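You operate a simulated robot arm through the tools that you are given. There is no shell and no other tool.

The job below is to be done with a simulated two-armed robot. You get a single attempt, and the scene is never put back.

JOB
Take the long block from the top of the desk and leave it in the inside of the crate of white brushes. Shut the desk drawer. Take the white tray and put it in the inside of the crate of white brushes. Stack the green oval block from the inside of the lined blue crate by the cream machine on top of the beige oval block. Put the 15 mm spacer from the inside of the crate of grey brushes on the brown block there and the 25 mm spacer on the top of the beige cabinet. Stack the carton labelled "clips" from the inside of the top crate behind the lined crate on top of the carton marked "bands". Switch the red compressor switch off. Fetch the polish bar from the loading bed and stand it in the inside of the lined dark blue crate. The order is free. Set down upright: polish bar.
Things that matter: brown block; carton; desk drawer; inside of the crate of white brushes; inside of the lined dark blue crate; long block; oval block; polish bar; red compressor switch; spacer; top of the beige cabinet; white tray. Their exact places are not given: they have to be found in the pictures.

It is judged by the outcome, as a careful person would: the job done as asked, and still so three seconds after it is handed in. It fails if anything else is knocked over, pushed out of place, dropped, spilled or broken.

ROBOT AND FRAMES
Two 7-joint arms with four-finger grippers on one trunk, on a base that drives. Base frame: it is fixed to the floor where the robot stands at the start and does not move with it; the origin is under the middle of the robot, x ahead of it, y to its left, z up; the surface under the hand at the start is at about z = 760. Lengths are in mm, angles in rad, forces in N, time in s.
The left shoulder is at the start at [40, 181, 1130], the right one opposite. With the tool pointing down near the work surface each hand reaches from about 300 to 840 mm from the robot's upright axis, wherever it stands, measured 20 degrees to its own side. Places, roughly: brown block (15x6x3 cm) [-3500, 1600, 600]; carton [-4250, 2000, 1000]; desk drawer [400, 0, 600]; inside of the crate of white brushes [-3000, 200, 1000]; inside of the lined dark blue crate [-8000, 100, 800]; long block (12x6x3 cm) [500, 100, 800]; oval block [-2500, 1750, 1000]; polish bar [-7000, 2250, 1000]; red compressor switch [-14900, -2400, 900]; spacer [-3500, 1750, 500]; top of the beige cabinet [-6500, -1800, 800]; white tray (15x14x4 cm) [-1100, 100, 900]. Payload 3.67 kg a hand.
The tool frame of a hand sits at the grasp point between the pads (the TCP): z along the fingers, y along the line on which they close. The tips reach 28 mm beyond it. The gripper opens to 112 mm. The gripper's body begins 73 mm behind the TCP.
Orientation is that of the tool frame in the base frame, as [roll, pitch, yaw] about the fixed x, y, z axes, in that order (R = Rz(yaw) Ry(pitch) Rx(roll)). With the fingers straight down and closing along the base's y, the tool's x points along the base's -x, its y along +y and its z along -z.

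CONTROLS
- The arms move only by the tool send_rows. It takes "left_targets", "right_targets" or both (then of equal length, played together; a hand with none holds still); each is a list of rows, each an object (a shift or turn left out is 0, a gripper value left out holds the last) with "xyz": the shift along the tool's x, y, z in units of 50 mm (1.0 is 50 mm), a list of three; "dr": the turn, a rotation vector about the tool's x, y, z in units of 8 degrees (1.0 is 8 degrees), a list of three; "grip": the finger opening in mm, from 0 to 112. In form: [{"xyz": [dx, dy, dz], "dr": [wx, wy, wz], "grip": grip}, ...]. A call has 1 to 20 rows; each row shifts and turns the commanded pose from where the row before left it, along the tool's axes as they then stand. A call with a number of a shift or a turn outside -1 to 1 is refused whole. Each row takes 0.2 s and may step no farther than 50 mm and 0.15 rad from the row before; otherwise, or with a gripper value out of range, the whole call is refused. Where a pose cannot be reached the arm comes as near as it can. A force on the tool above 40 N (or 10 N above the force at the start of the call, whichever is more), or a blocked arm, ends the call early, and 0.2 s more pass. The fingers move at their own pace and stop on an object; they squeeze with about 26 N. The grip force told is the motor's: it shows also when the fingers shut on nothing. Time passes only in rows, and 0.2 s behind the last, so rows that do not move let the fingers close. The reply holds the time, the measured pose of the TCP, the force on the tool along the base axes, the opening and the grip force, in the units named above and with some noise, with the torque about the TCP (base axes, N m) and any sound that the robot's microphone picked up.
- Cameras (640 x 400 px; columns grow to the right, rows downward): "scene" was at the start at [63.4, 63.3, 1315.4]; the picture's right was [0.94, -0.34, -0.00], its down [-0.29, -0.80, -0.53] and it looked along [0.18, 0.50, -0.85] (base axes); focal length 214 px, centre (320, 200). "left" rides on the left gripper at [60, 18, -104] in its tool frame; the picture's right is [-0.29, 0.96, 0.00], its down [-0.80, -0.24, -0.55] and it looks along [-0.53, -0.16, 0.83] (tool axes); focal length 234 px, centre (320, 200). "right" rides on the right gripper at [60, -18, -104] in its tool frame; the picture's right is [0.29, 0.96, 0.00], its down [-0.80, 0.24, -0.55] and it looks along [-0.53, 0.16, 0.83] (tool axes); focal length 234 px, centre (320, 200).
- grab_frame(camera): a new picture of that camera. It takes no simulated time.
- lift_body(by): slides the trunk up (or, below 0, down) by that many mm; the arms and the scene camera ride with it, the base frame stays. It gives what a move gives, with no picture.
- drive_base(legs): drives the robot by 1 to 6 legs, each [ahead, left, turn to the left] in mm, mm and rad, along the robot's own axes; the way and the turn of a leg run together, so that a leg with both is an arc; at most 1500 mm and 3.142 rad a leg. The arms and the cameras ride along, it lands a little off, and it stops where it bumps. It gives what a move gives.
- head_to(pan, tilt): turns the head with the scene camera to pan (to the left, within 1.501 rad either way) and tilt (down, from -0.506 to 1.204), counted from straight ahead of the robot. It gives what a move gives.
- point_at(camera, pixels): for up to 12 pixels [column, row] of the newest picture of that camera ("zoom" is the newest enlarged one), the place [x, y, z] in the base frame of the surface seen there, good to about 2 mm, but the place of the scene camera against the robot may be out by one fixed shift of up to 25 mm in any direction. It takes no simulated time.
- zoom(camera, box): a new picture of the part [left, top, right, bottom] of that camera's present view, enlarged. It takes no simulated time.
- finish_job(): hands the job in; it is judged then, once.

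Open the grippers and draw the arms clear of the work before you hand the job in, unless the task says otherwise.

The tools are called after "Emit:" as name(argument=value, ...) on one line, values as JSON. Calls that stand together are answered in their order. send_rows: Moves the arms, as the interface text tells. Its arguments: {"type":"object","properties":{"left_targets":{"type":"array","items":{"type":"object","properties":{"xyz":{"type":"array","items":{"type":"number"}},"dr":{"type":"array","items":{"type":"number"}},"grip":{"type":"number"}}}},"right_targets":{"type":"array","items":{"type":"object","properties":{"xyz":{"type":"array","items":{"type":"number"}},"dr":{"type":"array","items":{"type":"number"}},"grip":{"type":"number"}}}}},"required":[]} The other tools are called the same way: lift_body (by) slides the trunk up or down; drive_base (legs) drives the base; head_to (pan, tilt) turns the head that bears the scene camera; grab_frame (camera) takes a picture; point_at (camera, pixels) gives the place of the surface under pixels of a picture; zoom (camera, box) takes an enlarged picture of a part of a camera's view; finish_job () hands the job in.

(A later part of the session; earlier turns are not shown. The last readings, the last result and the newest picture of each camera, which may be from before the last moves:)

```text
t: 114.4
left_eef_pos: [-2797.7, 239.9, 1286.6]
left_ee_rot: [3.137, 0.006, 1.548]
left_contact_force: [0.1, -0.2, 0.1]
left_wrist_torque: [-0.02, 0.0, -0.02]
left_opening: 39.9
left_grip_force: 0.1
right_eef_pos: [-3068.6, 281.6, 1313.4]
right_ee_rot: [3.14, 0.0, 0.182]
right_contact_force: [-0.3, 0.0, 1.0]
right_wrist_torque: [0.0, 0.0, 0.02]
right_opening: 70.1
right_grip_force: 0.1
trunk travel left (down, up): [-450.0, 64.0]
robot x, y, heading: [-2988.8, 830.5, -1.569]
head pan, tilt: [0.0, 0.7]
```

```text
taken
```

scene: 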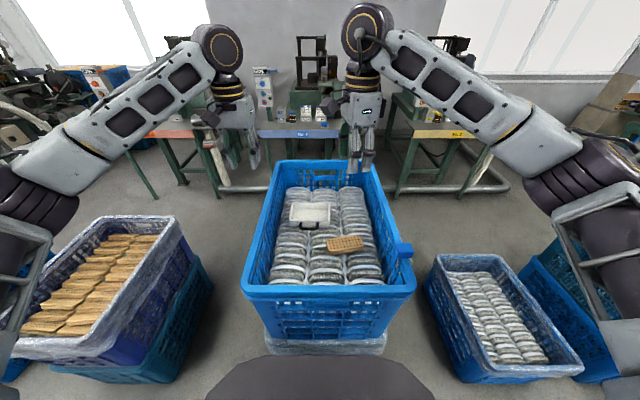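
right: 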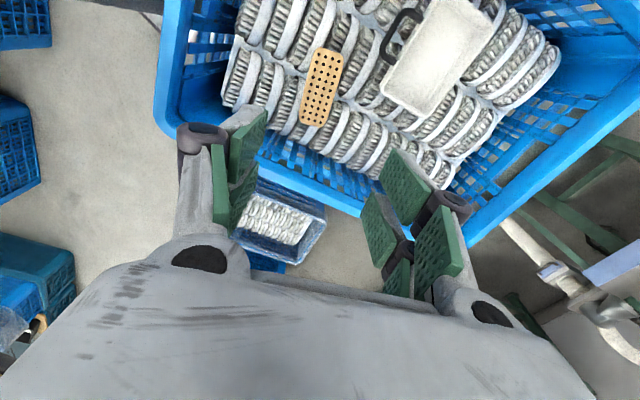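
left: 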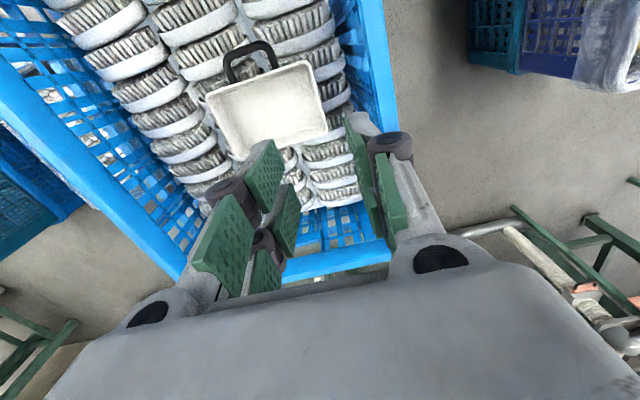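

Both items lie in the crate of white brushes. Now I back into the aisle, move to x≈−2500 and turn to face the lined crate by the cream machine.

Emit:
drive_base(legs=[[-180, 0, 0], [0, 480, 0], [0, 0, 3.14]])

Emit:
head_to(pan=0.0, tilt=0.7)

Emit:
grab_frame(camera="scene")

```text
t: 126.6
left_eef_pos: [-2696.2, 1609.7, 1286.8]
left_ee_rot: [3.137, 0.003, -1.599]
left_contact_force: [0.2, 0.0, 0.4]
left_wrist_torque: [-0.02, -0.02, 0.02]
left_opening: 40.1
left_grip_force: 0.0
right_eef_pos: [-2425.1, 1566.7, 1311.6]
right_ee_rot: [3.138, 0.0, -2.964]
right_contact_force: [-0.5, 1.0, -0.4]
right_wrist_torque: [0.01, 0.02, 0.0]
right_opening: 69.8
right_grip_force: 0.1
trunk travel left (down, up): [-450.0, 64.0]
robot x, y, heading: [-2506.3, 1015.1, 1.572]
head pan, tilt: [0.0, 0.7]
```

```text
t: 127.2
left_eef_pos: [-2696.6, 1609.3, 1287.2]
left_ee_rot: [3.136, 0.004, -1.598]
left_contact_force: [0.6, -0.4, 0.3]
left_wrist_torque: [-0.02, 0.01, -0.01]
left_opening: 39.9
left_grip_force: 0.1
right_eef_pos: [-2425.7, 1568.7, 1312.6]
right_ee_rot: [3.139, 0.001, -2.964]
right_contact_force: [0.7, -0.7, -0.3]
right_wrist_torque: [-0.01, -0.01, 0.02]
right_opening: 70.0
right_grip_force: 0.0
trunk travel left (down, up): [-450.0, 64.0]
robot x, y, heading: [-2511.6, 1011.3, 1.567]
head pan, tilt: [0.0, 0.7]
```

```text
taken
```

scene: 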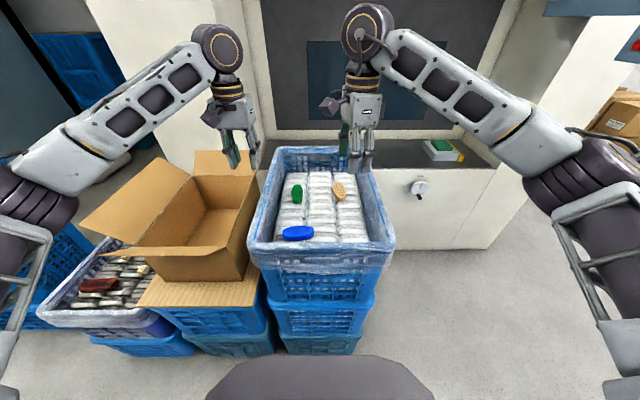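

The lined crate shows the green oval at (297,192), beige at (338,190), blue at (297,233). I zoom and measure.

Emit:
zoom(camera="scene", box=[240, 140, 400, 260])

Emit:
grab_frame(camera="right")

Emit:
grab_frame(camera="left")

Emit:
point_at(camera="scene", pixels=[[297, 192], [338, 190], [297, 233], [250, 240], [390, 240], [275, 155], [360, 165], [320, 180], [320, 215], [345, 160]])

```text
3.33 times, centred on (320, 200) of scene
```

zoom: 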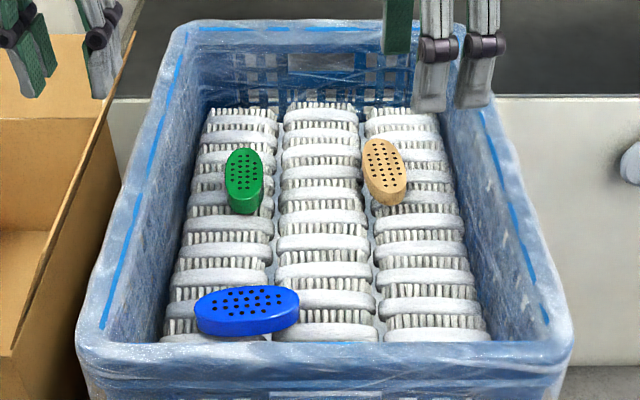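

```text
taken
```

right: 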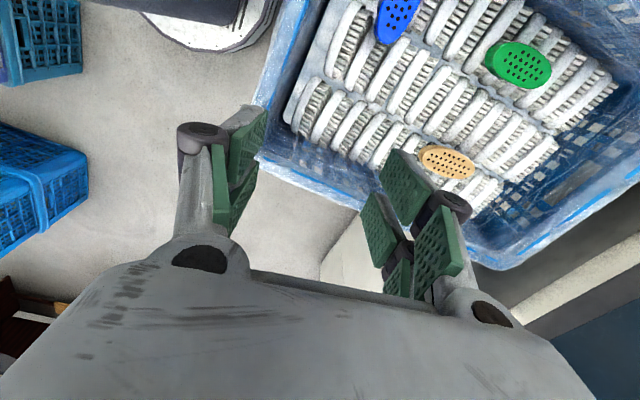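

```text
taken
```

left: 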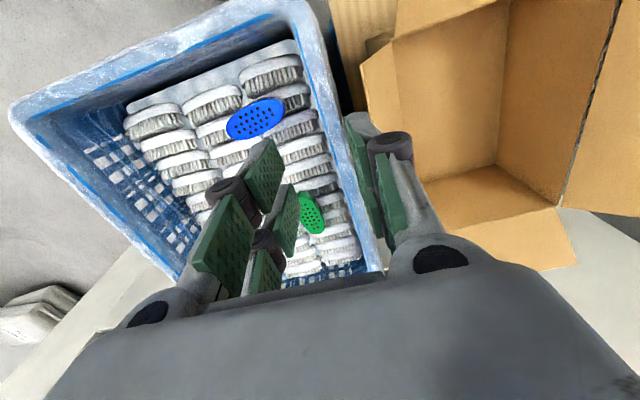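

```text
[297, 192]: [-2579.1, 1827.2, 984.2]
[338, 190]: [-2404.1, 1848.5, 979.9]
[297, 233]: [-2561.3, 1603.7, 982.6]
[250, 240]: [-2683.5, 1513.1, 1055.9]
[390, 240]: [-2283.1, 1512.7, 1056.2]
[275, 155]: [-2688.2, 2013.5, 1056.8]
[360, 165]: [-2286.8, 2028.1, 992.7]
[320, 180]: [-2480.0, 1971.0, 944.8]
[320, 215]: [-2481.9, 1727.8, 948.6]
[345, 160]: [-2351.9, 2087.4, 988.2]
```

I check the height of the cardboard box flaps at the left before driving closer.

Emit:
point_at(camera="scene", pixels=[[222, 155], [245, 165], [255, 195], [150, 160], [90, 215], [165, 250], [245, 300], [150, 300], [60, 320], [160, 330], [200, 210], [340, 345]])

Emit:
point_at(camera="right", pixels=[[520, 65], [445, 160], [425, 150], [470, 170], [490, 65], [548, 70], [510, 45], [530, 85], [450, 172], [440, 146], [430, 110]])

```text
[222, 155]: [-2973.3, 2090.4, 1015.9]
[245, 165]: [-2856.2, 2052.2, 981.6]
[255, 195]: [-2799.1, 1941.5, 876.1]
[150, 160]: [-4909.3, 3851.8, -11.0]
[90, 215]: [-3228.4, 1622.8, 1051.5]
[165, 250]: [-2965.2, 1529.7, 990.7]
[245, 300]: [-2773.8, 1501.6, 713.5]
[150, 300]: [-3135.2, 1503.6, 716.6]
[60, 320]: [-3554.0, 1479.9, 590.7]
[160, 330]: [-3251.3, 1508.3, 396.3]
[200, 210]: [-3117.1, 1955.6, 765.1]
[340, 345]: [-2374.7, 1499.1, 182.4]
```

```text
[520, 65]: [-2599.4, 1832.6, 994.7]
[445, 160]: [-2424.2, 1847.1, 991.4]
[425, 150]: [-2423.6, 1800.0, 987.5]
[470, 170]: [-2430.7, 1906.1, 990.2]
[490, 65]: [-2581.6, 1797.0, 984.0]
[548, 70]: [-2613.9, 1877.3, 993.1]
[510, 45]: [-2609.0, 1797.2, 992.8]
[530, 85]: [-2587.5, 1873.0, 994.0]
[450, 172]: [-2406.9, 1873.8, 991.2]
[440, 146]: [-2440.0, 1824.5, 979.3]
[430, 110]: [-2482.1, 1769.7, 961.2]
```

Box flaps stay below z≈1060. I drive 140 mm ahead, turn the right hand to its natural yaw (closing along x) and hover over the crate.

Emit:
drive_base(legs=[[140, 0, 0]])

Emit:
send_rows(right_targets=[{"dr": [0, 0, -1]}, {"dr": [0, 0, -1]}, {"dr": [0, 0, -1]}, {"dr": [0, 0, -1]}, {"dr": [0, 0, -1]}, {"dr": [0, 0, -1]}, {"dr": [0, 0, -1]}, {"dr": [0, 0, -1]}, {"dr": [0, 0, -1]}, {"dr": [0, 0, -1], "grip": 100}], left_targets=[{"xyz": [0.5, 0.5, 0]}, {"xyz": [0.5, 0.5, 0]}, {"xyz": [0.5, 0.5, 0]}, {"xyz": [0.5, 0, 0]}, {}, {}, {}, {}, {}, {}])

Emit:
grab_frame(camera="right")

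```text
t: 128.5
left_eef_pos: [-2696.2, 1747.7, 1289.0]
left_ee_rot: [3.136, 0.007, -1.597]
left_contact_force: [1.1, -0.5, -0.1]
left_wrist_torque: [0.0, 0.0, -0.01]
left_opening: 39.8
left_grip_force: 0.0
right_eef_pos: [-2425.7, 1705.7, 1313.9]
right_ee_rot: [3.138, 0.002, -2.963]
right_contact_force: [0.3, -1.2, 0.0]
right_wrist_torque: [0.03, 0.0, 0.02]
right_opening: 70.0
right_grip_force: 0.0
trunk travel left (down, up): [-450.0, 64.0]
robot x, y, heading: [-2506.2, 1155.6, 1.563]
head pan, tilt: [0.0, 0.7]
```

```text
t: 130.7
left_eef_pos: [-2775.0, 1652.6, 1287.2]
left_ee_rot: [3.137, 0.004, -1.597]
left_contact_force: [0.3, 0.1, -0.4]
left_wrist_torque: [-0.02, -0.02, 0.02]
left_opening: 40.4
left_grip_force: 0.0
right_eef_pos: [-2426.0, 1708.5, 1314.6]
right_ee_rot: [3.141, 0.003, -1.562]
right_contact_force: [0.0, -0.2, 0.8]
right_wrist_torque: [0.0, 0.01, 0.0]
right_opening: 100.1
right_grip_force: 0.1
trunk travel left (down, up): [-450.0, 64.0]
robot x, y, heading: [-2506.5, 1154.9, 1.565]
head pan, tilt: [0.0, 0.7]
```

```text
taken
```

right: 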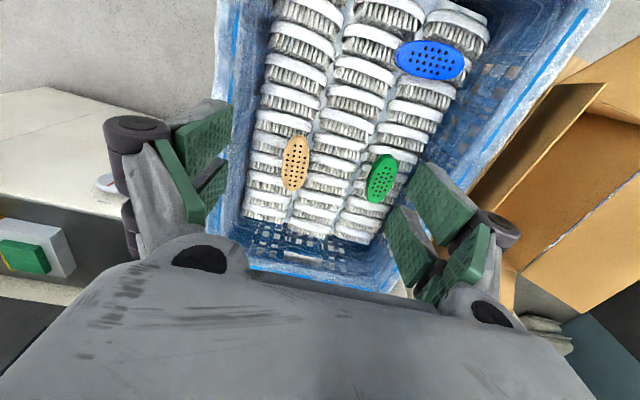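

I move the right hand over the green oval at (381,178), near (−2597,1832), at z≈1110 for a close view.

Emit:
send_rows(right_targets=[{"xyz": [-0.42, 0.57, 0.68]}, {"xyz": [-0.42, 0.57, 0.68]}, {"xyz": [-0.42, 0.57, 0.68]}, {"xyz": [-0.42, 0.57, 0.68]}, {"xyz": [-0.42, 0.57, 0.68]}, {"xyz": [-0.42, 0.57, 0.68]}])

Emit:
grab_frame(camera="right")

Emit:
grab_frame(camera="scene")

```text
t: 132.1
left_eef_pos: [-2776.0, 1653.0, 1285.4]
left_ee_rot: [3.137, 0.003, -1.6]
left_contact_force: [0.5, -0.1, -0.3]
left_wrist_torque: [-0.02, -0.05, 0.01]
left_opening: 39.8
left_grip_force: 0.0
right_eef_pos: [-2597.9, 1833.7, 1108.7]
right_ee_rot: [-3.14, 0.002, -1.566]
right_contact_force: [-0.7, 0.0, -0.1]
right_wrist_torque: [-0.01, -0.01, -0.02]
right_opening: 99.8
right_grip_force: 0.2
trunk travel left (down, up): [-450.0, 64.0]
robot x, y, heading: [-2505.4, 1153.1, 1.568]
head pan, tilt: [0.0, 0.7]
```

```text
taken
```

right: 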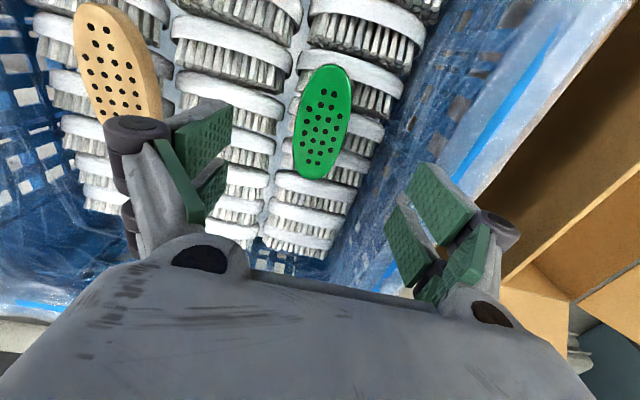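

```text
taken
```

scene: 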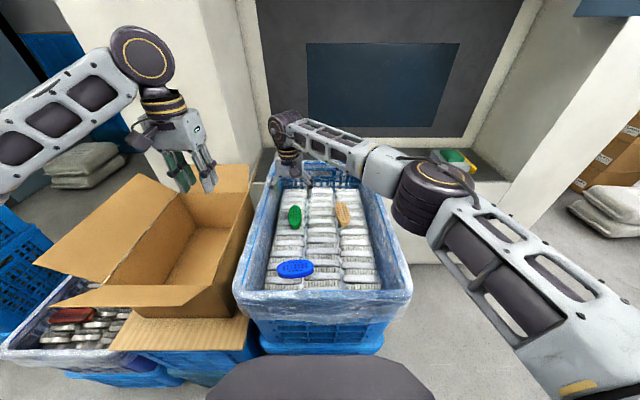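

The green oval is at (323,120) and the beige at (117,55) in the right view. I read their edges to get poses.

Emit:
point_at(camera="right", pixels=[[328, 66], [312, 176], [298, 120], [349, 110], [345, 80], [300, 160], [88, 6], [122, 20], [158, 80], [80, 45], [100, 108], [118, 60]])

Emit:
zoom(camera="right", box=[240, 40, 400, 200])

```text
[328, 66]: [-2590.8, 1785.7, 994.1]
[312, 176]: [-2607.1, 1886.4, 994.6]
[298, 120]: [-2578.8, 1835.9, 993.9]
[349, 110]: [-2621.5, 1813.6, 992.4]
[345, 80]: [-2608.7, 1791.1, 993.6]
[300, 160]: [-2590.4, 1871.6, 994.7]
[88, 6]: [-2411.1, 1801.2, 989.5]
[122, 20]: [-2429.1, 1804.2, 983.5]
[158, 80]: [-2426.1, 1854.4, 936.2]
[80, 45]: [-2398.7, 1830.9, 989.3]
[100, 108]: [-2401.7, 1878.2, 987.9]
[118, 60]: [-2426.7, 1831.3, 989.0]
```

```text
2.50 times, centred on (320, 120) of right
```

zoom: 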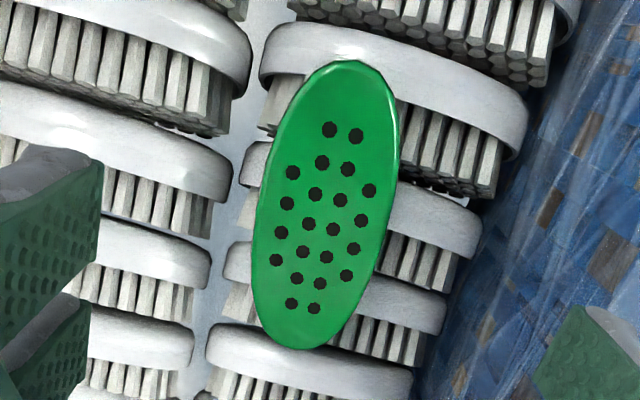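

Green oval: centre (−2599,1836), axis ≈99°, top z 994, width ≈46. I turn the hand 9°, narrow to 75 mm, lower to z≈994 and grip it.

Emit:
send_rows(right_targets=[{"xyz": [-0.04, 0.02, 0], "dr": [0, 0, -0.55], "grip": 75}, {"dr": [0, 0, -0.55]}, {"xyz": [0, 0, 0.7]}, {"xyz": [0, 0, 0.7]}, {"xyz": [0, 0, 0.5]}, {"xyz": [0, 0, 0.38]}, {}, {"grip": 30}, {"grip": 20}, {"grip": 20}])

Emit:
grab_frame(camera="right")

```text
t: 134.3
left_eef_pos: [-2774.2, 1652.3, 1286.6]
left_ee_rot: [3.137, 0.006, -1.597]
left_contact_force: [-0.4, 0.0, -0.4]
left_wrist_torque: [-0.04, 0.0, 0.01]
left_opening: 40.2
left_grip_force: 0.0
right_eef_pos: [-2599.6, 1834.9, 994.3]
right_ee_rot: [3.141, 0.001, -1.412]
right_contact_force: [0.1, 0.3, 3.4]
right_wrist_torque: [-0.01, -0.07, -0.03]
right_opening: 49.3
right_grip_force: 26.2
trunk travel left (down, up): [-450.0, 64.0]
robot x, y, heading: [-2507.2, 1161.4, 1.567]
head pan, tilt: [0.0, 0.7]
```

```text
taken
```

right: 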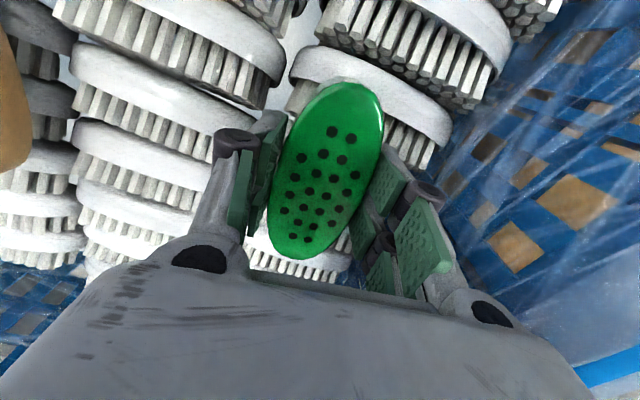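

The green oval is held (49 mm). I lift it and move halfway toward the beige oval to measure that one precisely.

Emit:
send_rows(right_targets=[{"xyz": [0, 0, -0.4]}, {"xyz": [0, 0, -0.8]}, {"xyz": [0, 0, -0.9]}, {"xyz": [0, 0, -0.9]}, {"xyz": [0.1, -0.7, 0]}, {"xyz": [0.1, -0.7, 0]}])

Emit:
grab_frame(camera="right")

```text
t: 135.7
left_eef_pos: [-2772.2, 1652.3, 1287.7]
left_ee_rot: [3.135, 0.004, -1.595]
left_contact_force: [-0.4, 0.4, -0.2]
left_wrist_torque: [-0.01, 0.01, 0.0]
left_opening: 40.0
left_grip_force: 0.1
right_eef_pos: [-2527.9, 1835.2, 1144.1]
right_ee_rot: [3.139, 0.001, -1.412]
right_contact_force: [-0.5, -0.7, -0.7]
right_wrist_torque: [-0.03, 0.04, 0.0]
right_opening: 49.2
right_grip_force: 26.1
trunk travel left (down, up): [-450.0, 64.0]
robot x, y, heading: [-2505.3, 1158.8, 1.563]
head pan, tilt: [0.0, 0.7]
```

```text
taken
```

right: 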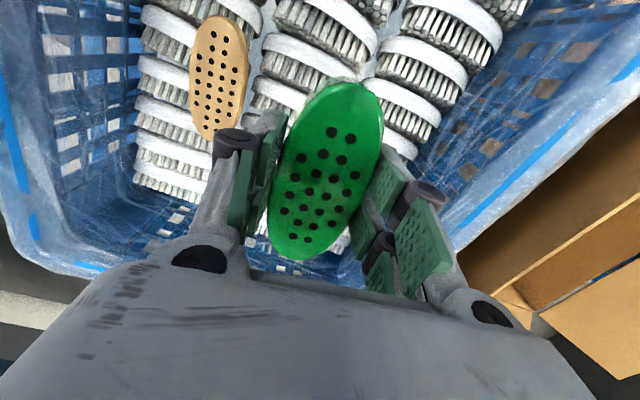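

The beige oval is at (218,77). I read points on its outline.

Emit:
zoom(camera="right", box=[150, 0, 290, 150])

Emit:
point_at(camera="right", pixels=[[218, 17], [203, 136], [192, 77], [245, 70], [199, 30], [243, 40], [240, 100], [190, 105], [218, 75], [236, 110], [208, 138]])

```text
2.67 times, centred on (220, 75) of right
```

zoom: 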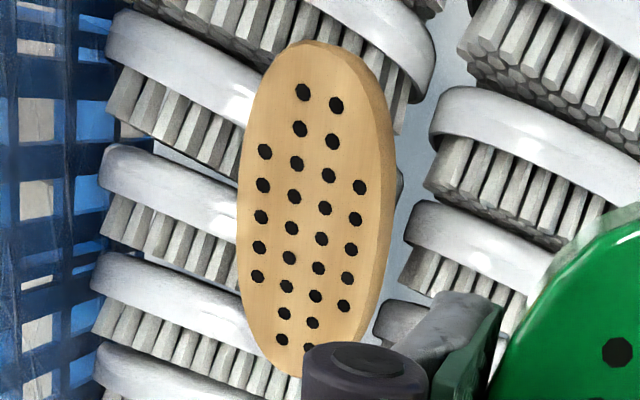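

```text
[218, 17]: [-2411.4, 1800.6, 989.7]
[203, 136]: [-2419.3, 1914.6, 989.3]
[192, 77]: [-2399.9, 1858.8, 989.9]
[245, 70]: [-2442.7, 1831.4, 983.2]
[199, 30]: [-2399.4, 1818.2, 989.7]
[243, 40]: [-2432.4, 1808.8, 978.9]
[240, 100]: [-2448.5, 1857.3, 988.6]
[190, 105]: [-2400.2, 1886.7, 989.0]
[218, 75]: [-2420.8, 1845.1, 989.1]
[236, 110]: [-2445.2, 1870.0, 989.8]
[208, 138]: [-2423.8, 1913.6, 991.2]
```

Beige: centre ≈(−2423,1855), axis ≈95°, top z 989.5. I turn the held green oval to match, move over it and lower to just above.

Emit:
send_rows(right_targets=[{"xyz": [0, -0.5, 0], "dr": [0, 0, 0.53]}, {"xyz": [-0.06, -0.53, 0]}, {"xyz": [-0.06, -0.53, 0]}, {"xyz": [-0.06, -0.53, 0]}, {"xyz": [0, 0, 0.7]}, {"xyz": [0, 0, 0.7]}, {"xyz": [0, 0, 0.6]}, {}])

Emit:
grab_frame(camera="right")

Emit:
zoom(camera="scene", box=[260, 140, 420, 260])

```text
t: 137.5
left_eef_pos: [-2775.0, 1651.7, 1286.5]
left_ee_rot: [3.136, 0.004, -1.596]
left_contact_force: [-0.4, 0.3, 0.0]
left_wrist_torque: [-0.04, 0.0, -0.04]
left_opening: 40.0
left_grip_force: 0.1
right_eef_pos: [-2424.7, 1857.2, 1045.2]
right_ee_rot: [-3.141, 0.003, -1.485]
right_contact_force: [-0.5, -0.5, -0.2]
right_wrist_torque: [-0.02, 0.0, 0.0]
right_opening: 48.9
right_grip_force: 26.3
trunk travel left (down, up): [-450.0, 64.0]
robot x, y, heading: [-2505.9, 1156.2, 1.566]
head pan, tilt: [0.0, 0.7]
```

```text
taken
```

right: 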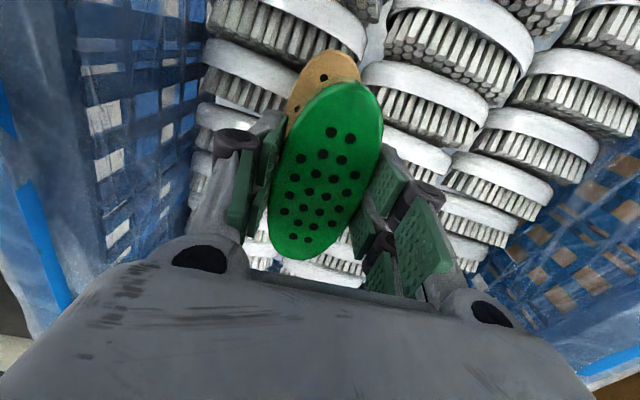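

```text
3.33 times, centred on (340, 200) of scene
```

zoom: 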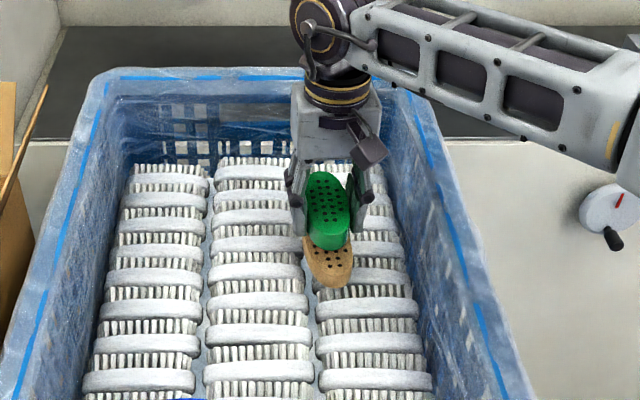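

The green is nearly over the beige. I verify the visible beige end and green end in the right camera before lowering.

Emit:
point_at(camera="right", pixels=[[325, 53], [345, 55], [300, 75], [290, 100], [340, 84], [320, 160]])

```text
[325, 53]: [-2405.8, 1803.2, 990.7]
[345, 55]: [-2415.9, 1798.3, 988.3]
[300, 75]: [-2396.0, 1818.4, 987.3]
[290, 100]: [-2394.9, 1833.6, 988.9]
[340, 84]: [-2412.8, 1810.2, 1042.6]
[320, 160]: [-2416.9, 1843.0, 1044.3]
```

Alignment is within a few millimetres. I nudge slightly and lower gently onto the beige oval.

Emit:
send_rows(right_targets=[{"xyz": [0.03, -0.05, 0.2]}, {"xyz": [0, 0, 0.15]}, {"xyz": [0, 0, 0.08]}, {}])

```text
t: 138.5
left_eef_pos: [-2774.8, 1651.6, 1288.2]
left_ee_rot: [3.136, 0.005, -1.596]
left_contact_force: [-0.2, 1.7, 0.4]
left_wrist_torque: [0.01, -0.02, 0.03]
left_opening: 39.9
left_grip_force: 0.1
right_eef_pos: [-2421.9, 1855.3, 1022.4]
right_ee_rot: [-3.14, 0.002, -1.487]
right_contact_force: [0.0, 0.4, -1.1]
right_wrist_torque: [-0.02, 0.02, 0.01]
right_opening: 49.1
right_grip_force: 25.9
trunk travel left (down, up): [-450.0, 64.0]
robot x, y, heading: [-2509.2, 1155.4, 1.571]
head pan, tilt: [0.0, 0.7]
```

No contact yet at z 1022; I go down in 1.5–2 mm steps.

Emit:
send_rows(right_targets=[{"xyz": [0, 0, 0.04]}, {"xyz": [0, 0, 0.03]}, {}])

Emit:
zoom(camera="scene", box=[300, 170, 380, 240])

```text
t: 139.3
left_eef_pos: [-2774.5, 1651.6, 1286.5]
left_ee_rot: [3.136, 0.005, -1.598]
left_contact_force: [-1.1, 0.2, 0.4]
left_wrist_torque: [0.04, 0.02, 0.01]
left_opening: 39.9
left_grip_force: 0.0
right_eef_pos: [-2422.4, 1854.3, 1019.7]
right_ee_rot: [-3.141, 0.003, -1.484]
right_contact_force: [0.5, -0.3, -1.7]
right_wrist_torque: [0.0, 0.02, -0.01]
right_opening: 48.9
right_grip_force: 25.3
trunk travel left (down, up): [-450.0, 64.0]
robot x, y, heading: [-2510.0, 1156.6, 1.564]
head pan, tilt: [0.0, 0.7]
```

```text
5.71 times, centred on (340, 205) of scene
```

zoom: 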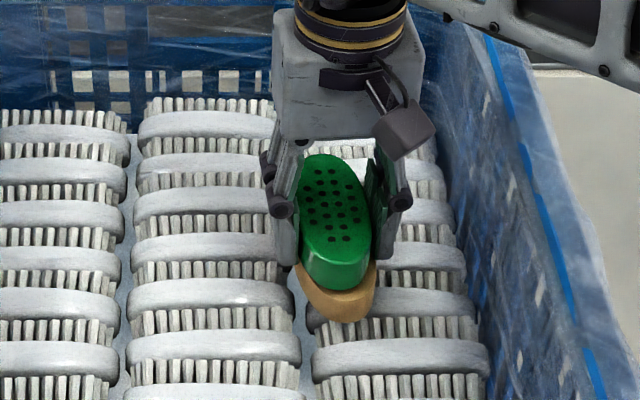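

Still free; I lower in further small steps watching for contact.

Emit:
send_rows(right_targets=[{"xyz": [0, 0, 0.03]}, {"xyz": [0, 0, 0.03]}, {}])

```text
t: 140.1
left_eef_pos: [-2775.0, 1652.0, 1286.6]
left_ee_rot: [3.136, 0.006, -1.598]
left_contact_force: [-0.1, -0.6, -0.4]
left_wrist_torque: [0.01, -0.04, -0.01]
left_opening: 40.1
left_grip_force: 0.1
right_eef_pos: [-2421.5, 1855.5, 1016.3]
right_ee_rot: [-3.141, 0.002, -1.486]
right_contact_force: [0.5, 0.5, 0.8]
right_wrist_torque: [0.0, -0.04, -0.03]
right_opening: 48.9
right_grip_force: 25.7
trunk travel left (down, up): [-450.0, 64.0]
robot x, y, heading: [-2507.6, 1157.0, 1.569]
head pan, tilt: [0.0, 0.7]
```

Emit:
send_rows(right_targets=[{"xyz": [0, 0, 0.03]}, {}])

Emit:
zoom(camera="right", box=[240, 20, 420, 140])

```text
t: 140.7
left_eef_pos: [-2774.8, 1650.4, 1288.2]
left_ee_rot: [3.138, 0.006, -1.595]
left_contact_force: [0.5, 1.0, 0.3]
left_wrist_torque: [0.04, -0.02, 0.01]
left_opening: 39.9
left_grip_force: 0.1
right_eef_pos: [-2422.8, 1853.8, 1016.9]
right_ee_rot: [-3.141, 0.004, -1.486]
right_contact_force: [1.3, 2.4, 9.0]
right_wrist_torque: [-0.08, -0.15, -0.02]
right_opening: 48.9
right_grip_force: 26.4
trunk travel left (down, up): [-450.0, 64.0]
robot x, y, heading: [-2507.0, 1159.0, 1.564]
head pan, tilt: [0.0, 0.7]
```

```text
3.33 times, centred on (330, 80) of right
```

zoom: 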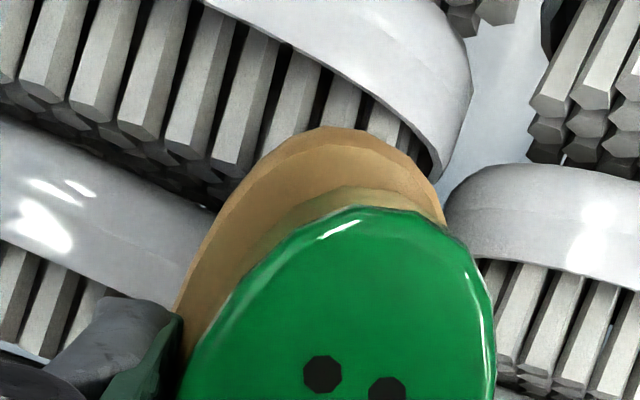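

Contact at z≈1016.5 (9 N). I release the green oval and lift straight up.

Emit:
send_rows(right_targets=[{"grip": 56}, {"grip": 70}, {"grip": 75}, {}, {"xyz": [0, 0, -0.3]}, {"xyz": [0, 0, -0.7]}, {"xyz": [0, 0, -0.9]}, {"xyz": [0, 0, -0.9]}, {"xyz": [0, 0, -0.9]}, {"xyz": [0, 0, -0.9]}, {"xyz": [0, 0, -0.9]}])

Emit:
grab_frame(camera="scene")

Emit:
zoom(camera="scene", box=[250, 140, 410, 260])

```text
t: 143.1
left_eef_pos: [-2774.3, 1651.0, 1286.1]
left_ee_rot: [3.135, 0.006, -1.596]
left_contact_force: [0.2, -1.2, 0.6]
left_wrist_torque: [0.02, -0.04, 0.04]
left_opening: 40.0
left_grip_force: 0.2
right_eef_pos: [-2423.2, 1853.7, 1291.1]
right_ee_rot: [3.141, 0.001, -1.484]
right_contact_force: [-0.6, 0.2, 0.2]
right_wrist_torque: [0.02, -0.01, 0.02]
right_opening: 75.2
right_grip_force: 0.1
trunk travel left (down, up): [-450.0, 64.0]
robot x, y, heading: [-2505.3, 1155.7, 1.567]
head pan, tilt: [0.0, 0.7]
```

```text
taken
```

scene: 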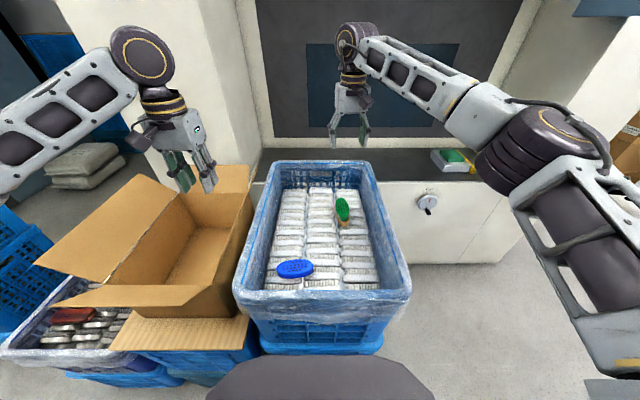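

```text
3.33 times, centred on (330, 200) of scene
```

zoom: 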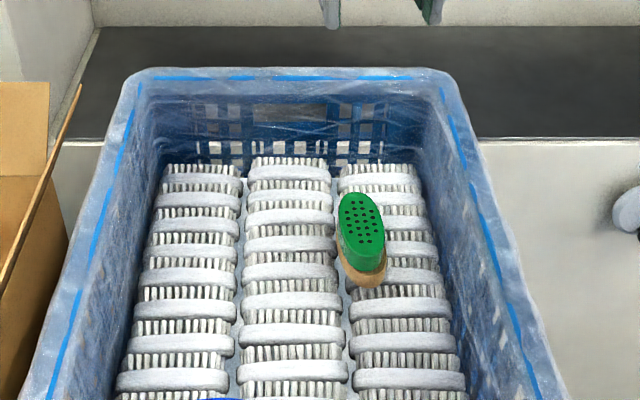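

The green oval is stacked on the beige one. Next I go to the grey-brush crate: back 150 mm and left 950 mm.

Emit:
drive_base(legs=[[-150, 0, 0], [0, 950, 0]])

Emit:
head_to(pan=0.0, tilt=0.75)

Emit:
grab_frame(camera="scene")

```text
t: 149.2
left_eef_pos: [-3711.3, 1511.1, 1287.5]
left_ee_rot: [3.136, 0.004, -1.603]
left_contact_force: [0.8, 0.0, 0.4]
left_wrist_torque: [-0.01, 0.01, 0.03]
left_opening: 39.7
left_grip_force: 0.1
right_eef_pos: [-3358.8, 1711.6, 1289.0]
right_ee_rot: [-3.142, 0.002, -1.491]
right_contact_force: [0.2, -0.1, -0.6]
right_wrist_torque: [0.05, 0.0, -0.01]
right_opening: 74.9
right_grip_force: 0.1
trunk travel left (down, up): [-450.0, 64.0]
robot x, y, heading: [-3447.3, 1013.1, 1.561]
head pan, tilt: [0.0, 0.7]
```

```text
t: 149.8
left_eef_pos: [-3712.7, 1511.2, 1286.7]
left_ee_rot: [3.137, 0.005, -1.604]
left_contact_force: [-0.1, -0.3, -0.2]
left_wrist_torque: [-0.02, -0.05, -0.03]
left_opening: 40.2
left_grip_force: 0.1
right_eef_pos: [-3359.5, 1711.5, 1288.9]
right_ee_rot: [3.141, 0.001, -1.492]
right_contact_force: [0.2, -0.9, 0.0]
right_wrist_torque: [-0.01, 0.0, 0.01]
right_opening: 74.8
right_grip_force: 0.0
trunk travel left (down, up): [-450.0, 64.0]
robot x, y, heading: [-3445.9, 1014.4, 1.562]
head pan, tilt: [0.0, 0.75]
```

```text
taken
```

scene: 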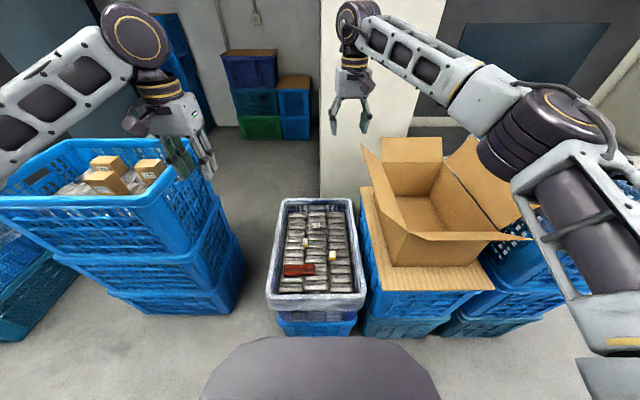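

The grey-brush crate with the brown block at (298,270) is in the centre and the cartons in the left crate. I zoom into both.

Emit:
zoom(camera="scene", box=[260, 190, 375, 310])

Emit:
zoom(camera="scene", box=[0, 120, 220, 260])

Emit:
point_at(camera="scene", pixels=[[284, 270], [315, 268], [300, 270], [333, 256], [305, 240], [320, 225], [268, 300], [363, 300], [285, 200], [350, 203], [200, 290], [240, 260]])

```text
3.33 times, centred on (318, 250) of scene
```

zoom: 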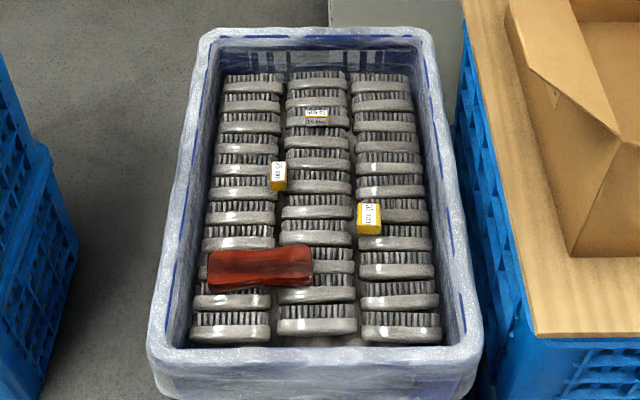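

```text
2.86 times, centred on (110, 190) of scene
```

zoom: 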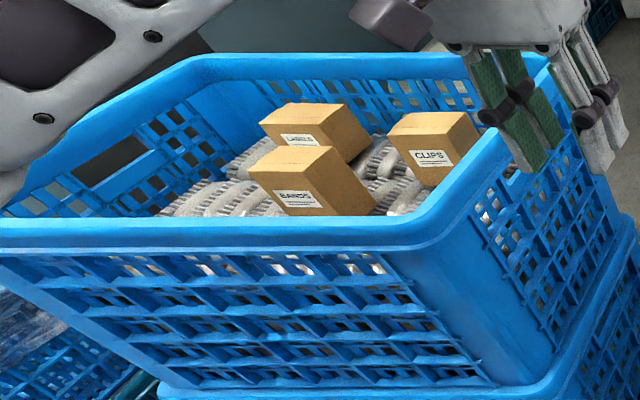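

```text
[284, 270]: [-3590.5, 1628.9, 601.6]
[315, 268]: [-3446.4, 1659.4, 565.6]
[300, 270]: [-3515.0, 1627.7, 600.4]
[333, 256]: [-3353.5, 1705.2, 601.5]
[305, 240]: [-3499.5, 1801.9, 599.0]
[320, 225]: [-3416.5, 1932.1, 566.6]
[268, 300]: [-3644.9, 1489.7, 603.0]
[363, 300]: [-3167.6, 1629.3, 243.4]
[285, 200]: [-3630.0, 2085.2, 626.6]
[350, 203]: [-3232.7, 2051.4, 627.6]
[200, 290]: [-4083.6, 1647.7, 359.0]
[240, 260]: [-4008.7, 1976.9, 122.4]
```

Three labelled spacers are at about (306,243), (333,255) and (317,225). I zoom tightly to read their labels.

Emit:
zoom(camera="scene", box=[297, 233, 317, 251])

Emit:
zoom(camera="scene", box=[323, 246, 343, 264])

Emit:
zoom(camera="scene", box=[307, 216, 327, 234])

```text
16.00 times, centred on (307, 242) of scene
```

zoom: 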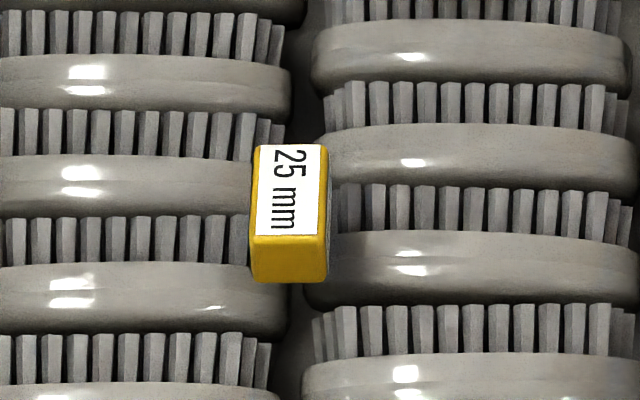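

```text
16.00 times, centred on (333, 255) of scene
```

zoom: 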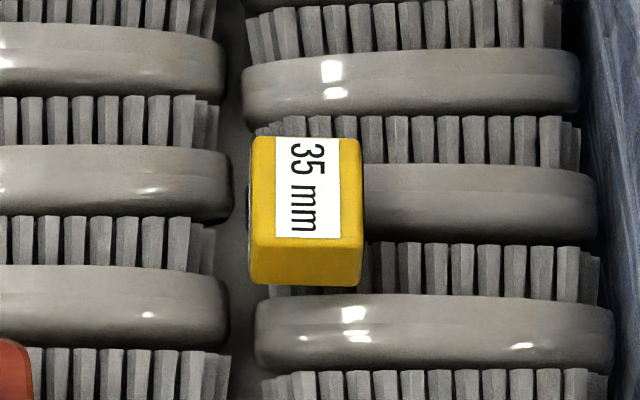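

```text
16.00 times, centred on (317, 225) of scene
```

zoom: 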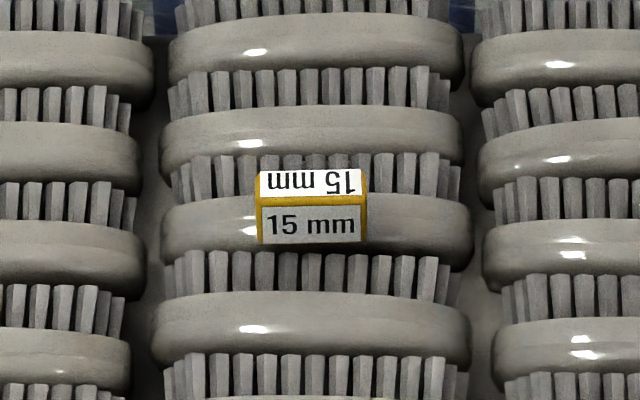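

The labels read: 25 mm at (306,243), 35 mm at (333,255), 15 mm at (317,225). I'll use the left hand; first I retract and raise the right hand so it stays clear of the cardboard box when the trunk goes down.

Emit:
send_rows(right_targets=[{"xyz": [0.7, 0, -0.6]}, {"xyz": [0.7, 0, -0.6]}, {"xyz": [0.7, 0, -0.6]}, {"xyz": [0.7, 0, -0.6]}, {"xyz": [0.7, 0, -0.6]}, {"xyz": [0.7, 0, 0]}, {"xyz": [0.7, 0, 0]}])

Emit:
drive_base(legs=[[0, -150, 0.01], [160, 0, 0]])

Emit:
grab_frame(camera="scene")

```text
t: 151.4
left_eef_pos: [-3711.4, 1510.2, 1287.0]
left_ee_rot: [3.137, 0.005, -1.604]
left_contact_force: [0.4, -0.4, 0.2]
left_wrist_torque: [0.04, -0.02, 0.03]
left_opening: 40.2
left_grip_force: 0.1
right_eef_pos: [-3338.9, 1464.1, 1437.8]
right_ee_rot: [-3.141, 0.003, -1.492]
right_contact_force: [1.0, -0.3, 0.7]
right_wrist_torque: [0.06, 0.01, 0.0]
right_opening: 74.8
right_grip_force: 0.0
trunk travel left (down, up): [-450.0, 64.0]
robot x, y, heading: [-3449.1, 1013.5, 1.561]
head pan, tilt: [0.0, 0.75]
```

```text
t: 153.8
left_eef_pos: [-3570.0, 1665.5, 1288.7]
left_ee_rot: [3.137, 0.007, -1.591]
left_contact_force: [-0.2, -0.5, 0.5]
left_wrist_torque: [0.04, 0.0, -0.03]
left_opening: 39.9
left_grip_force: 0.0
right_eef_pos: [-3196.3, 1624.2, 1439.4]
right_ee_rot: [-3.139, 0.004, -1.481]
right_contact_force: [-0.3, -0.6, 1.1]
right_wrist_torque: [0.05, -0.01, -0.04]
right_opening: 75.1
right_grip_force: 0.0
trunk travel left (down, up): [-450.0, 64.0]
robot x, y, heading: [-3296.8, 1174.5, 1.573]
head pan, tilt: [0.0, 0.75]
```

```text
taken
```

scene: 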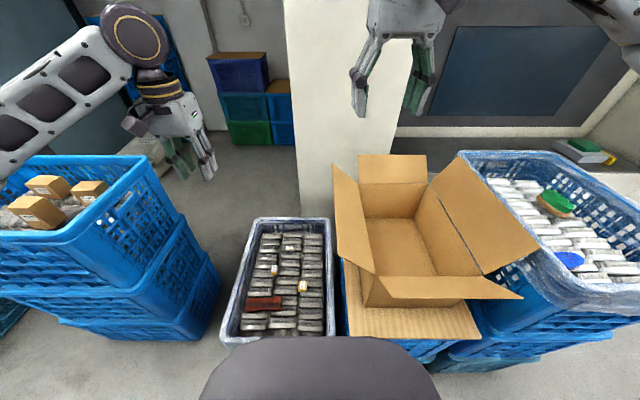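

I check where the left forearm/elbow is relative to the carton crate before lowering the trunk.

Emit:
point_at(camera="scene", pixels=[[40, 90], [130, 40], [10, 140], [140, 170], [150, 165], [215, 280], [100, 240], [340, 170], [375, 270], [265, 220]])

Emit:
head_to(pan=0.9, tilt=0.6)

Emit:
grab_frame(camera="scene")

```text
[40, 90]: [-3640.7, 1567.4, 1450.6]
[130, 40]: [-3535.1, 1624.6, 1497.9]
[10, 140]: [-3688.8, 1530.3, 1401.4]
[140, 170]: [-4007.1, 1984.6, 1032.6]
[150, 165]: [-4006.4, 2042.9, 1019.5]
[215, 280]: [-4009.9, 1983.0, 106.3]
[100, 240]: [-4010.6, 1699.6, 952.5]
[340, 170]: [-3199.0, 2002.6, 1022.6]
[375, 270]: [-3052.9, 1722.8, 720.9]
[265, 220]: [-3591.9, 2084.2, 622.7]
```

```text
t: 155.0
left_eef_pos: [-3570.4, 1667.6, 1288.9]
left_ee_rot: [3.136, 0.007, -1.592]
left_contact_force: [0.0, -0.2, 0.2]
left_wrist_torque: [-0.01, -0.01, -0.02]
left_opening: 40.1
left_grip_force: 0.0
right_eef_pos: [-3196.7, 1627.7, 1437.2]
right_ee_rot: [-3.141, 0.002, -1.48]
right_contact_force: [-0.1, 0.0, 0.3]
right_wrist_torque: [0.01, 0.02, 0.02]
right_opening: 75.2
right_grip_force: 0.1
trunk travel left (down, up): [-450.0, 64.0]
robot x, y, heading: [-3298.7, 1174.5, 1.575]
head pan, tilt: [0.901, 0.6]
```

```text
taken
```

scene: 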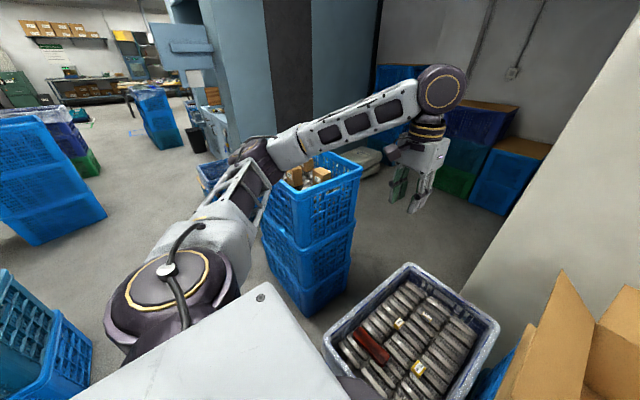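

The left elbow has room on its side. I lower the trunk 250 mm.

Emit:
lift_body(by=-250)

Emit:
grab_frame(camera="left")

Emit:
grab_frame(camera="scene")

```text
t: 157.6
left_eef_pos: [-3569.1, 1669.1, 1037.6]
left_ee_rot: [3.136, 0.006, -1.591]
left_contact_force: [-0.3, 0.8, -0.2]
left_wrist_torque: [0.01, 0.01, 0.0]
left_opening: 40.0
left_grip_force: 0.1
right_eef_pos: [-3196.4, 1628.7, 1189.0]
right_ee_rot: [3.141, 0.002, -1.479]
right_contact_force: [-0.5, 0.2, 0.2]
right_wrist_torque: [0.04, 0.0, 0.01]
right_opening: 75.0
right_grip_force: 0.0
trunk travel left (down, up): [-200.0, 314.0]
robot x, y, heading: [-3302.2, 1171.0, 1.575]
head pan, tilt: [0.901, 0.6]
```

```text
taken
```

left: 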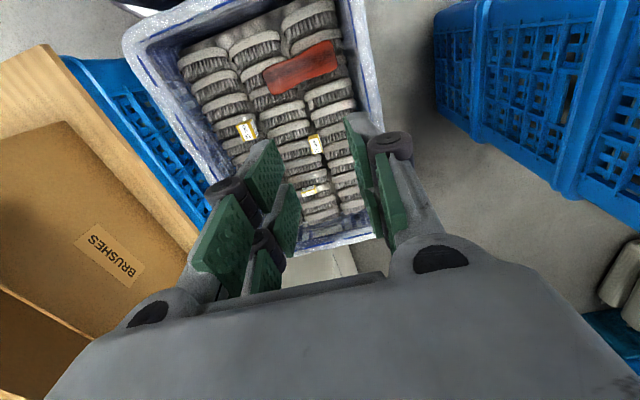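

```text
taken
```

scene: 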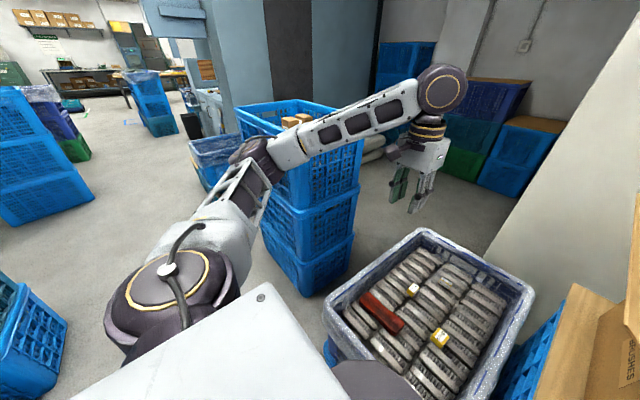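

I read the spacers and the brown block from the left wrist picture: 15 mm at (310,190), 25 mm at (316,145), brown block at (300,68).

Emit:
point_at(camera="left", pixels=[[310, 190], [302, 192], [318, 187], [316, 143], [314, 152], [246, 128], [265, 75], [335, 52], [300, 68], [270, 93], [300, 240], [380, 210]])

Emit:
zoom(camera="left", box=[220, 20, 370, 220])

```text
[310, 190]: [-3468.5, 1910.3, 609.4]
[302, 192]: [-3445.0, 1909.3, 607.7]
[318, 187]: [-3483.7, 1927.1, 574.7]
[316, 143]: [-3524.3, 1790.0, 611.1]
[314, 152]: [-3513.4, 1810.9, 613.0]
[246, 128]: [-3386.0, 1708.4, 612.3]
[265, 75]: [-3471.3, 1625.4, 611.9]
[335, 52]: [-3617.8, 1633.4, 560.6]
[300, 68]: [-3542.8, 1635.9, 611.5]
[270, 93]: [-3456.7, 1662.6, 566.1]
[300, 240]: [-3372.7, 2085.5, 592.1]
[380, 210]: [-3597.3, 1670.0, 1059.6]
```

```text
2.00 times, centred on (295, 120) of left
```

zoom: 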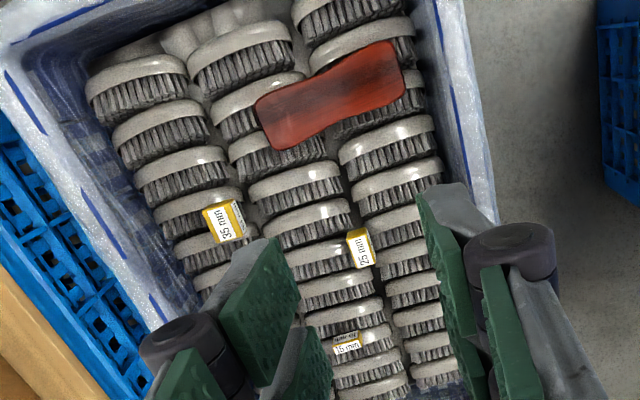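

The 15 mm spacer is near (−3460,1912,609). I move the left hand above it at z≈760 for a close view.

Emit:
send_rows(left_targets=[{"xyz": [-0.53, -0.26, 0.695]}, {"xyz": [-0.53, -0.26, 0.695]}, {"xyz": [-0.53, -0.26, 0.695]}, {"xyz": [-0.53, -0.26, 0.695]}, {"xyz": [-0.53, -0.26, 0.695]}, {"xyz": [-0.53, -0.26, 0.695]}, {"xyz": [-0.53, -0.26, 0.695]}, {"xyz": [-0.53, -0.26, 0.695]}])

Emit:
grab_frame(camera="left")

Emit:
grab_frame(camera="scene")

```text
t: 159.4
left_eef_pos: [-3463.1, 1879.1, 758.5]
left_ee_rot: [3.134, 0.003, -1.592]
left_contact_force: [0.7, -0.5, -0.2]
left_wrist_torque: [0.0, 0.0, -0.01]
left_opening: 39.8
left_grip_force: 0.0
right_eef_pos: [-3195.1, 1628.2, 1187.8]
right_ee_rot: [3.14, 0.001, -1.48]
right_contact_force: [0.0, -0.2, -1.0]
right_wrist_torque: [-0.01, 0.0, 0.0]
right_opening: 75.1
right_grip_force: 0.1
trunk travel left (down, up): [-200.0, 314.0]
robot x, y, heading: [-3298.0, 1174.7, 1.575]
head pan, tilt: [0.901, 0.6]
```

```text
taken
```

left: 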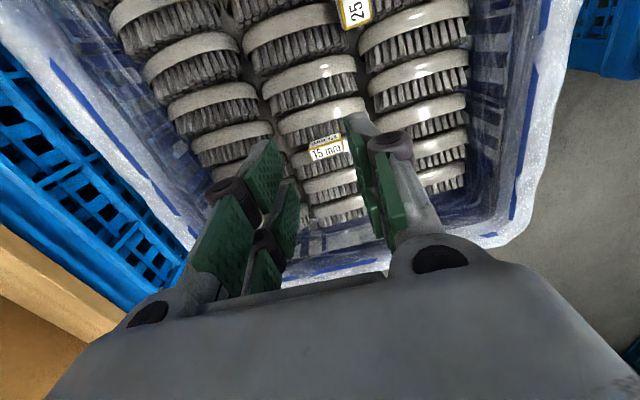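

```text
taken
```

scene: 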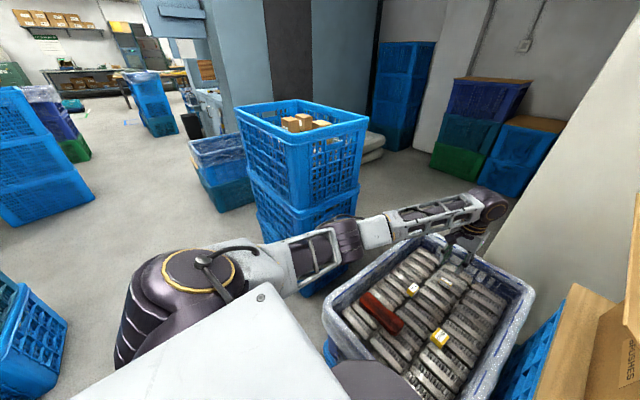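

Emit:
zoom(camera="left", box=[270, 110, 380, 190])

Emit:
point_at(camera="left", pixels=[[311, 143], [338, 136], [309, 150], [342, 142], [313, 160], [344, 152], [326, 145], [328, 152], [325, 140], [330, 190], [325, 120]])

```text
5.00 times, centred on (325, 150) of left
```

zoom: 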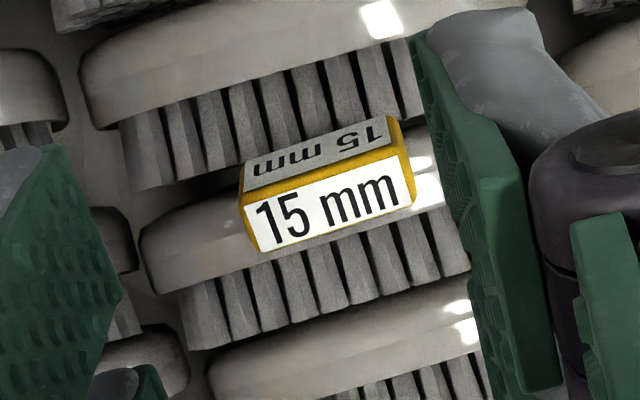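

```text
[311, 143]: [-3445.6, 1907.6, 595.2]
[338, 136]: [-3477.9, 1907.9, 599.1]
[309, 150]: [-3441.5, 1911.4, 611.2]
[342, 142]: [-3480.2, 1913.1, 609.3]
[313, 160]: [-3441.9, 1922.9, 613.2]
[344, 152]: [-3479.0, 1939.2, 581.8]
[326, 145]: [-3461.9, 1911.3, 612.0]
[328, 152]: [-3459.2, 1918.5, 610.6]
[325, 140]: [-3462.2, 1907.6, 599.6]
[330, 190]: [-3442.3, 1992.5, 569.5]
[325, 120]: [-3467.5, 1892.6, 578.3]
```

The 15 mm spacer stands at (−3461,1917), 40 mm long in x, top z 612. I open to 70 mm, lower to z≈614 over it and close.

Emit:
send_rows(left_targets=[{"xyz": [-0.76, -0.024, 0], "grip": 70}, {"xyz": [0, 0, 0.8]}, {"xyz": [0, 0, 0.8]}, {"xyz": [0, 0, 0.8]}, {"xyz": [0, 0, 0.48]}, {}])

Emit:
grab_frame(camera="left")

```text
t: 160.8
left_eef_pos: [-3460.4, 1916.9, 616.5]
left_ee_rot: [3.137, 0.004, -1.592]
left_contact_force: [0.4, 0.5, 0.0]
left_wrist_torque: [0.02, -0.01, -0.01]
left_opening: 70.1
left_grip_force: 0.1
right_eef_pos: [-3196.4, 1626.8, 1188.6]
right_ee_rot: [3.141, 0.001, -1.48]
right_contact_force: [0.2, -0.3, 0.0]
right_wrist_torque: [-0.02, 0.01, 0.01]
right_opening: 75.0
right_grip_force: 0.1
trunk travel left (down, up): [-200.0, 314.0]
robot x, y, heading: [-3302.7, 1170.3, 1.568]
head pan, tilt: [0.901, 0.6]
```

```text
taken
```

left: 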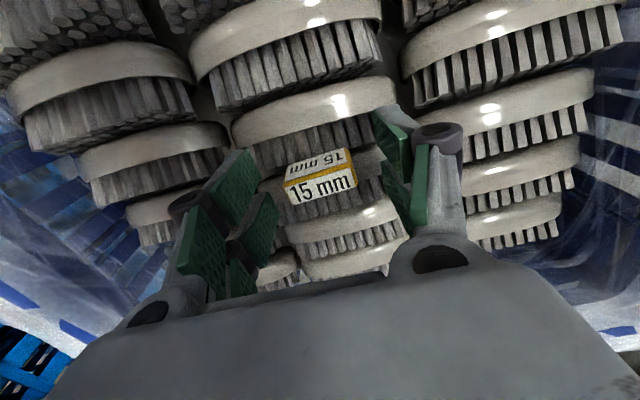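

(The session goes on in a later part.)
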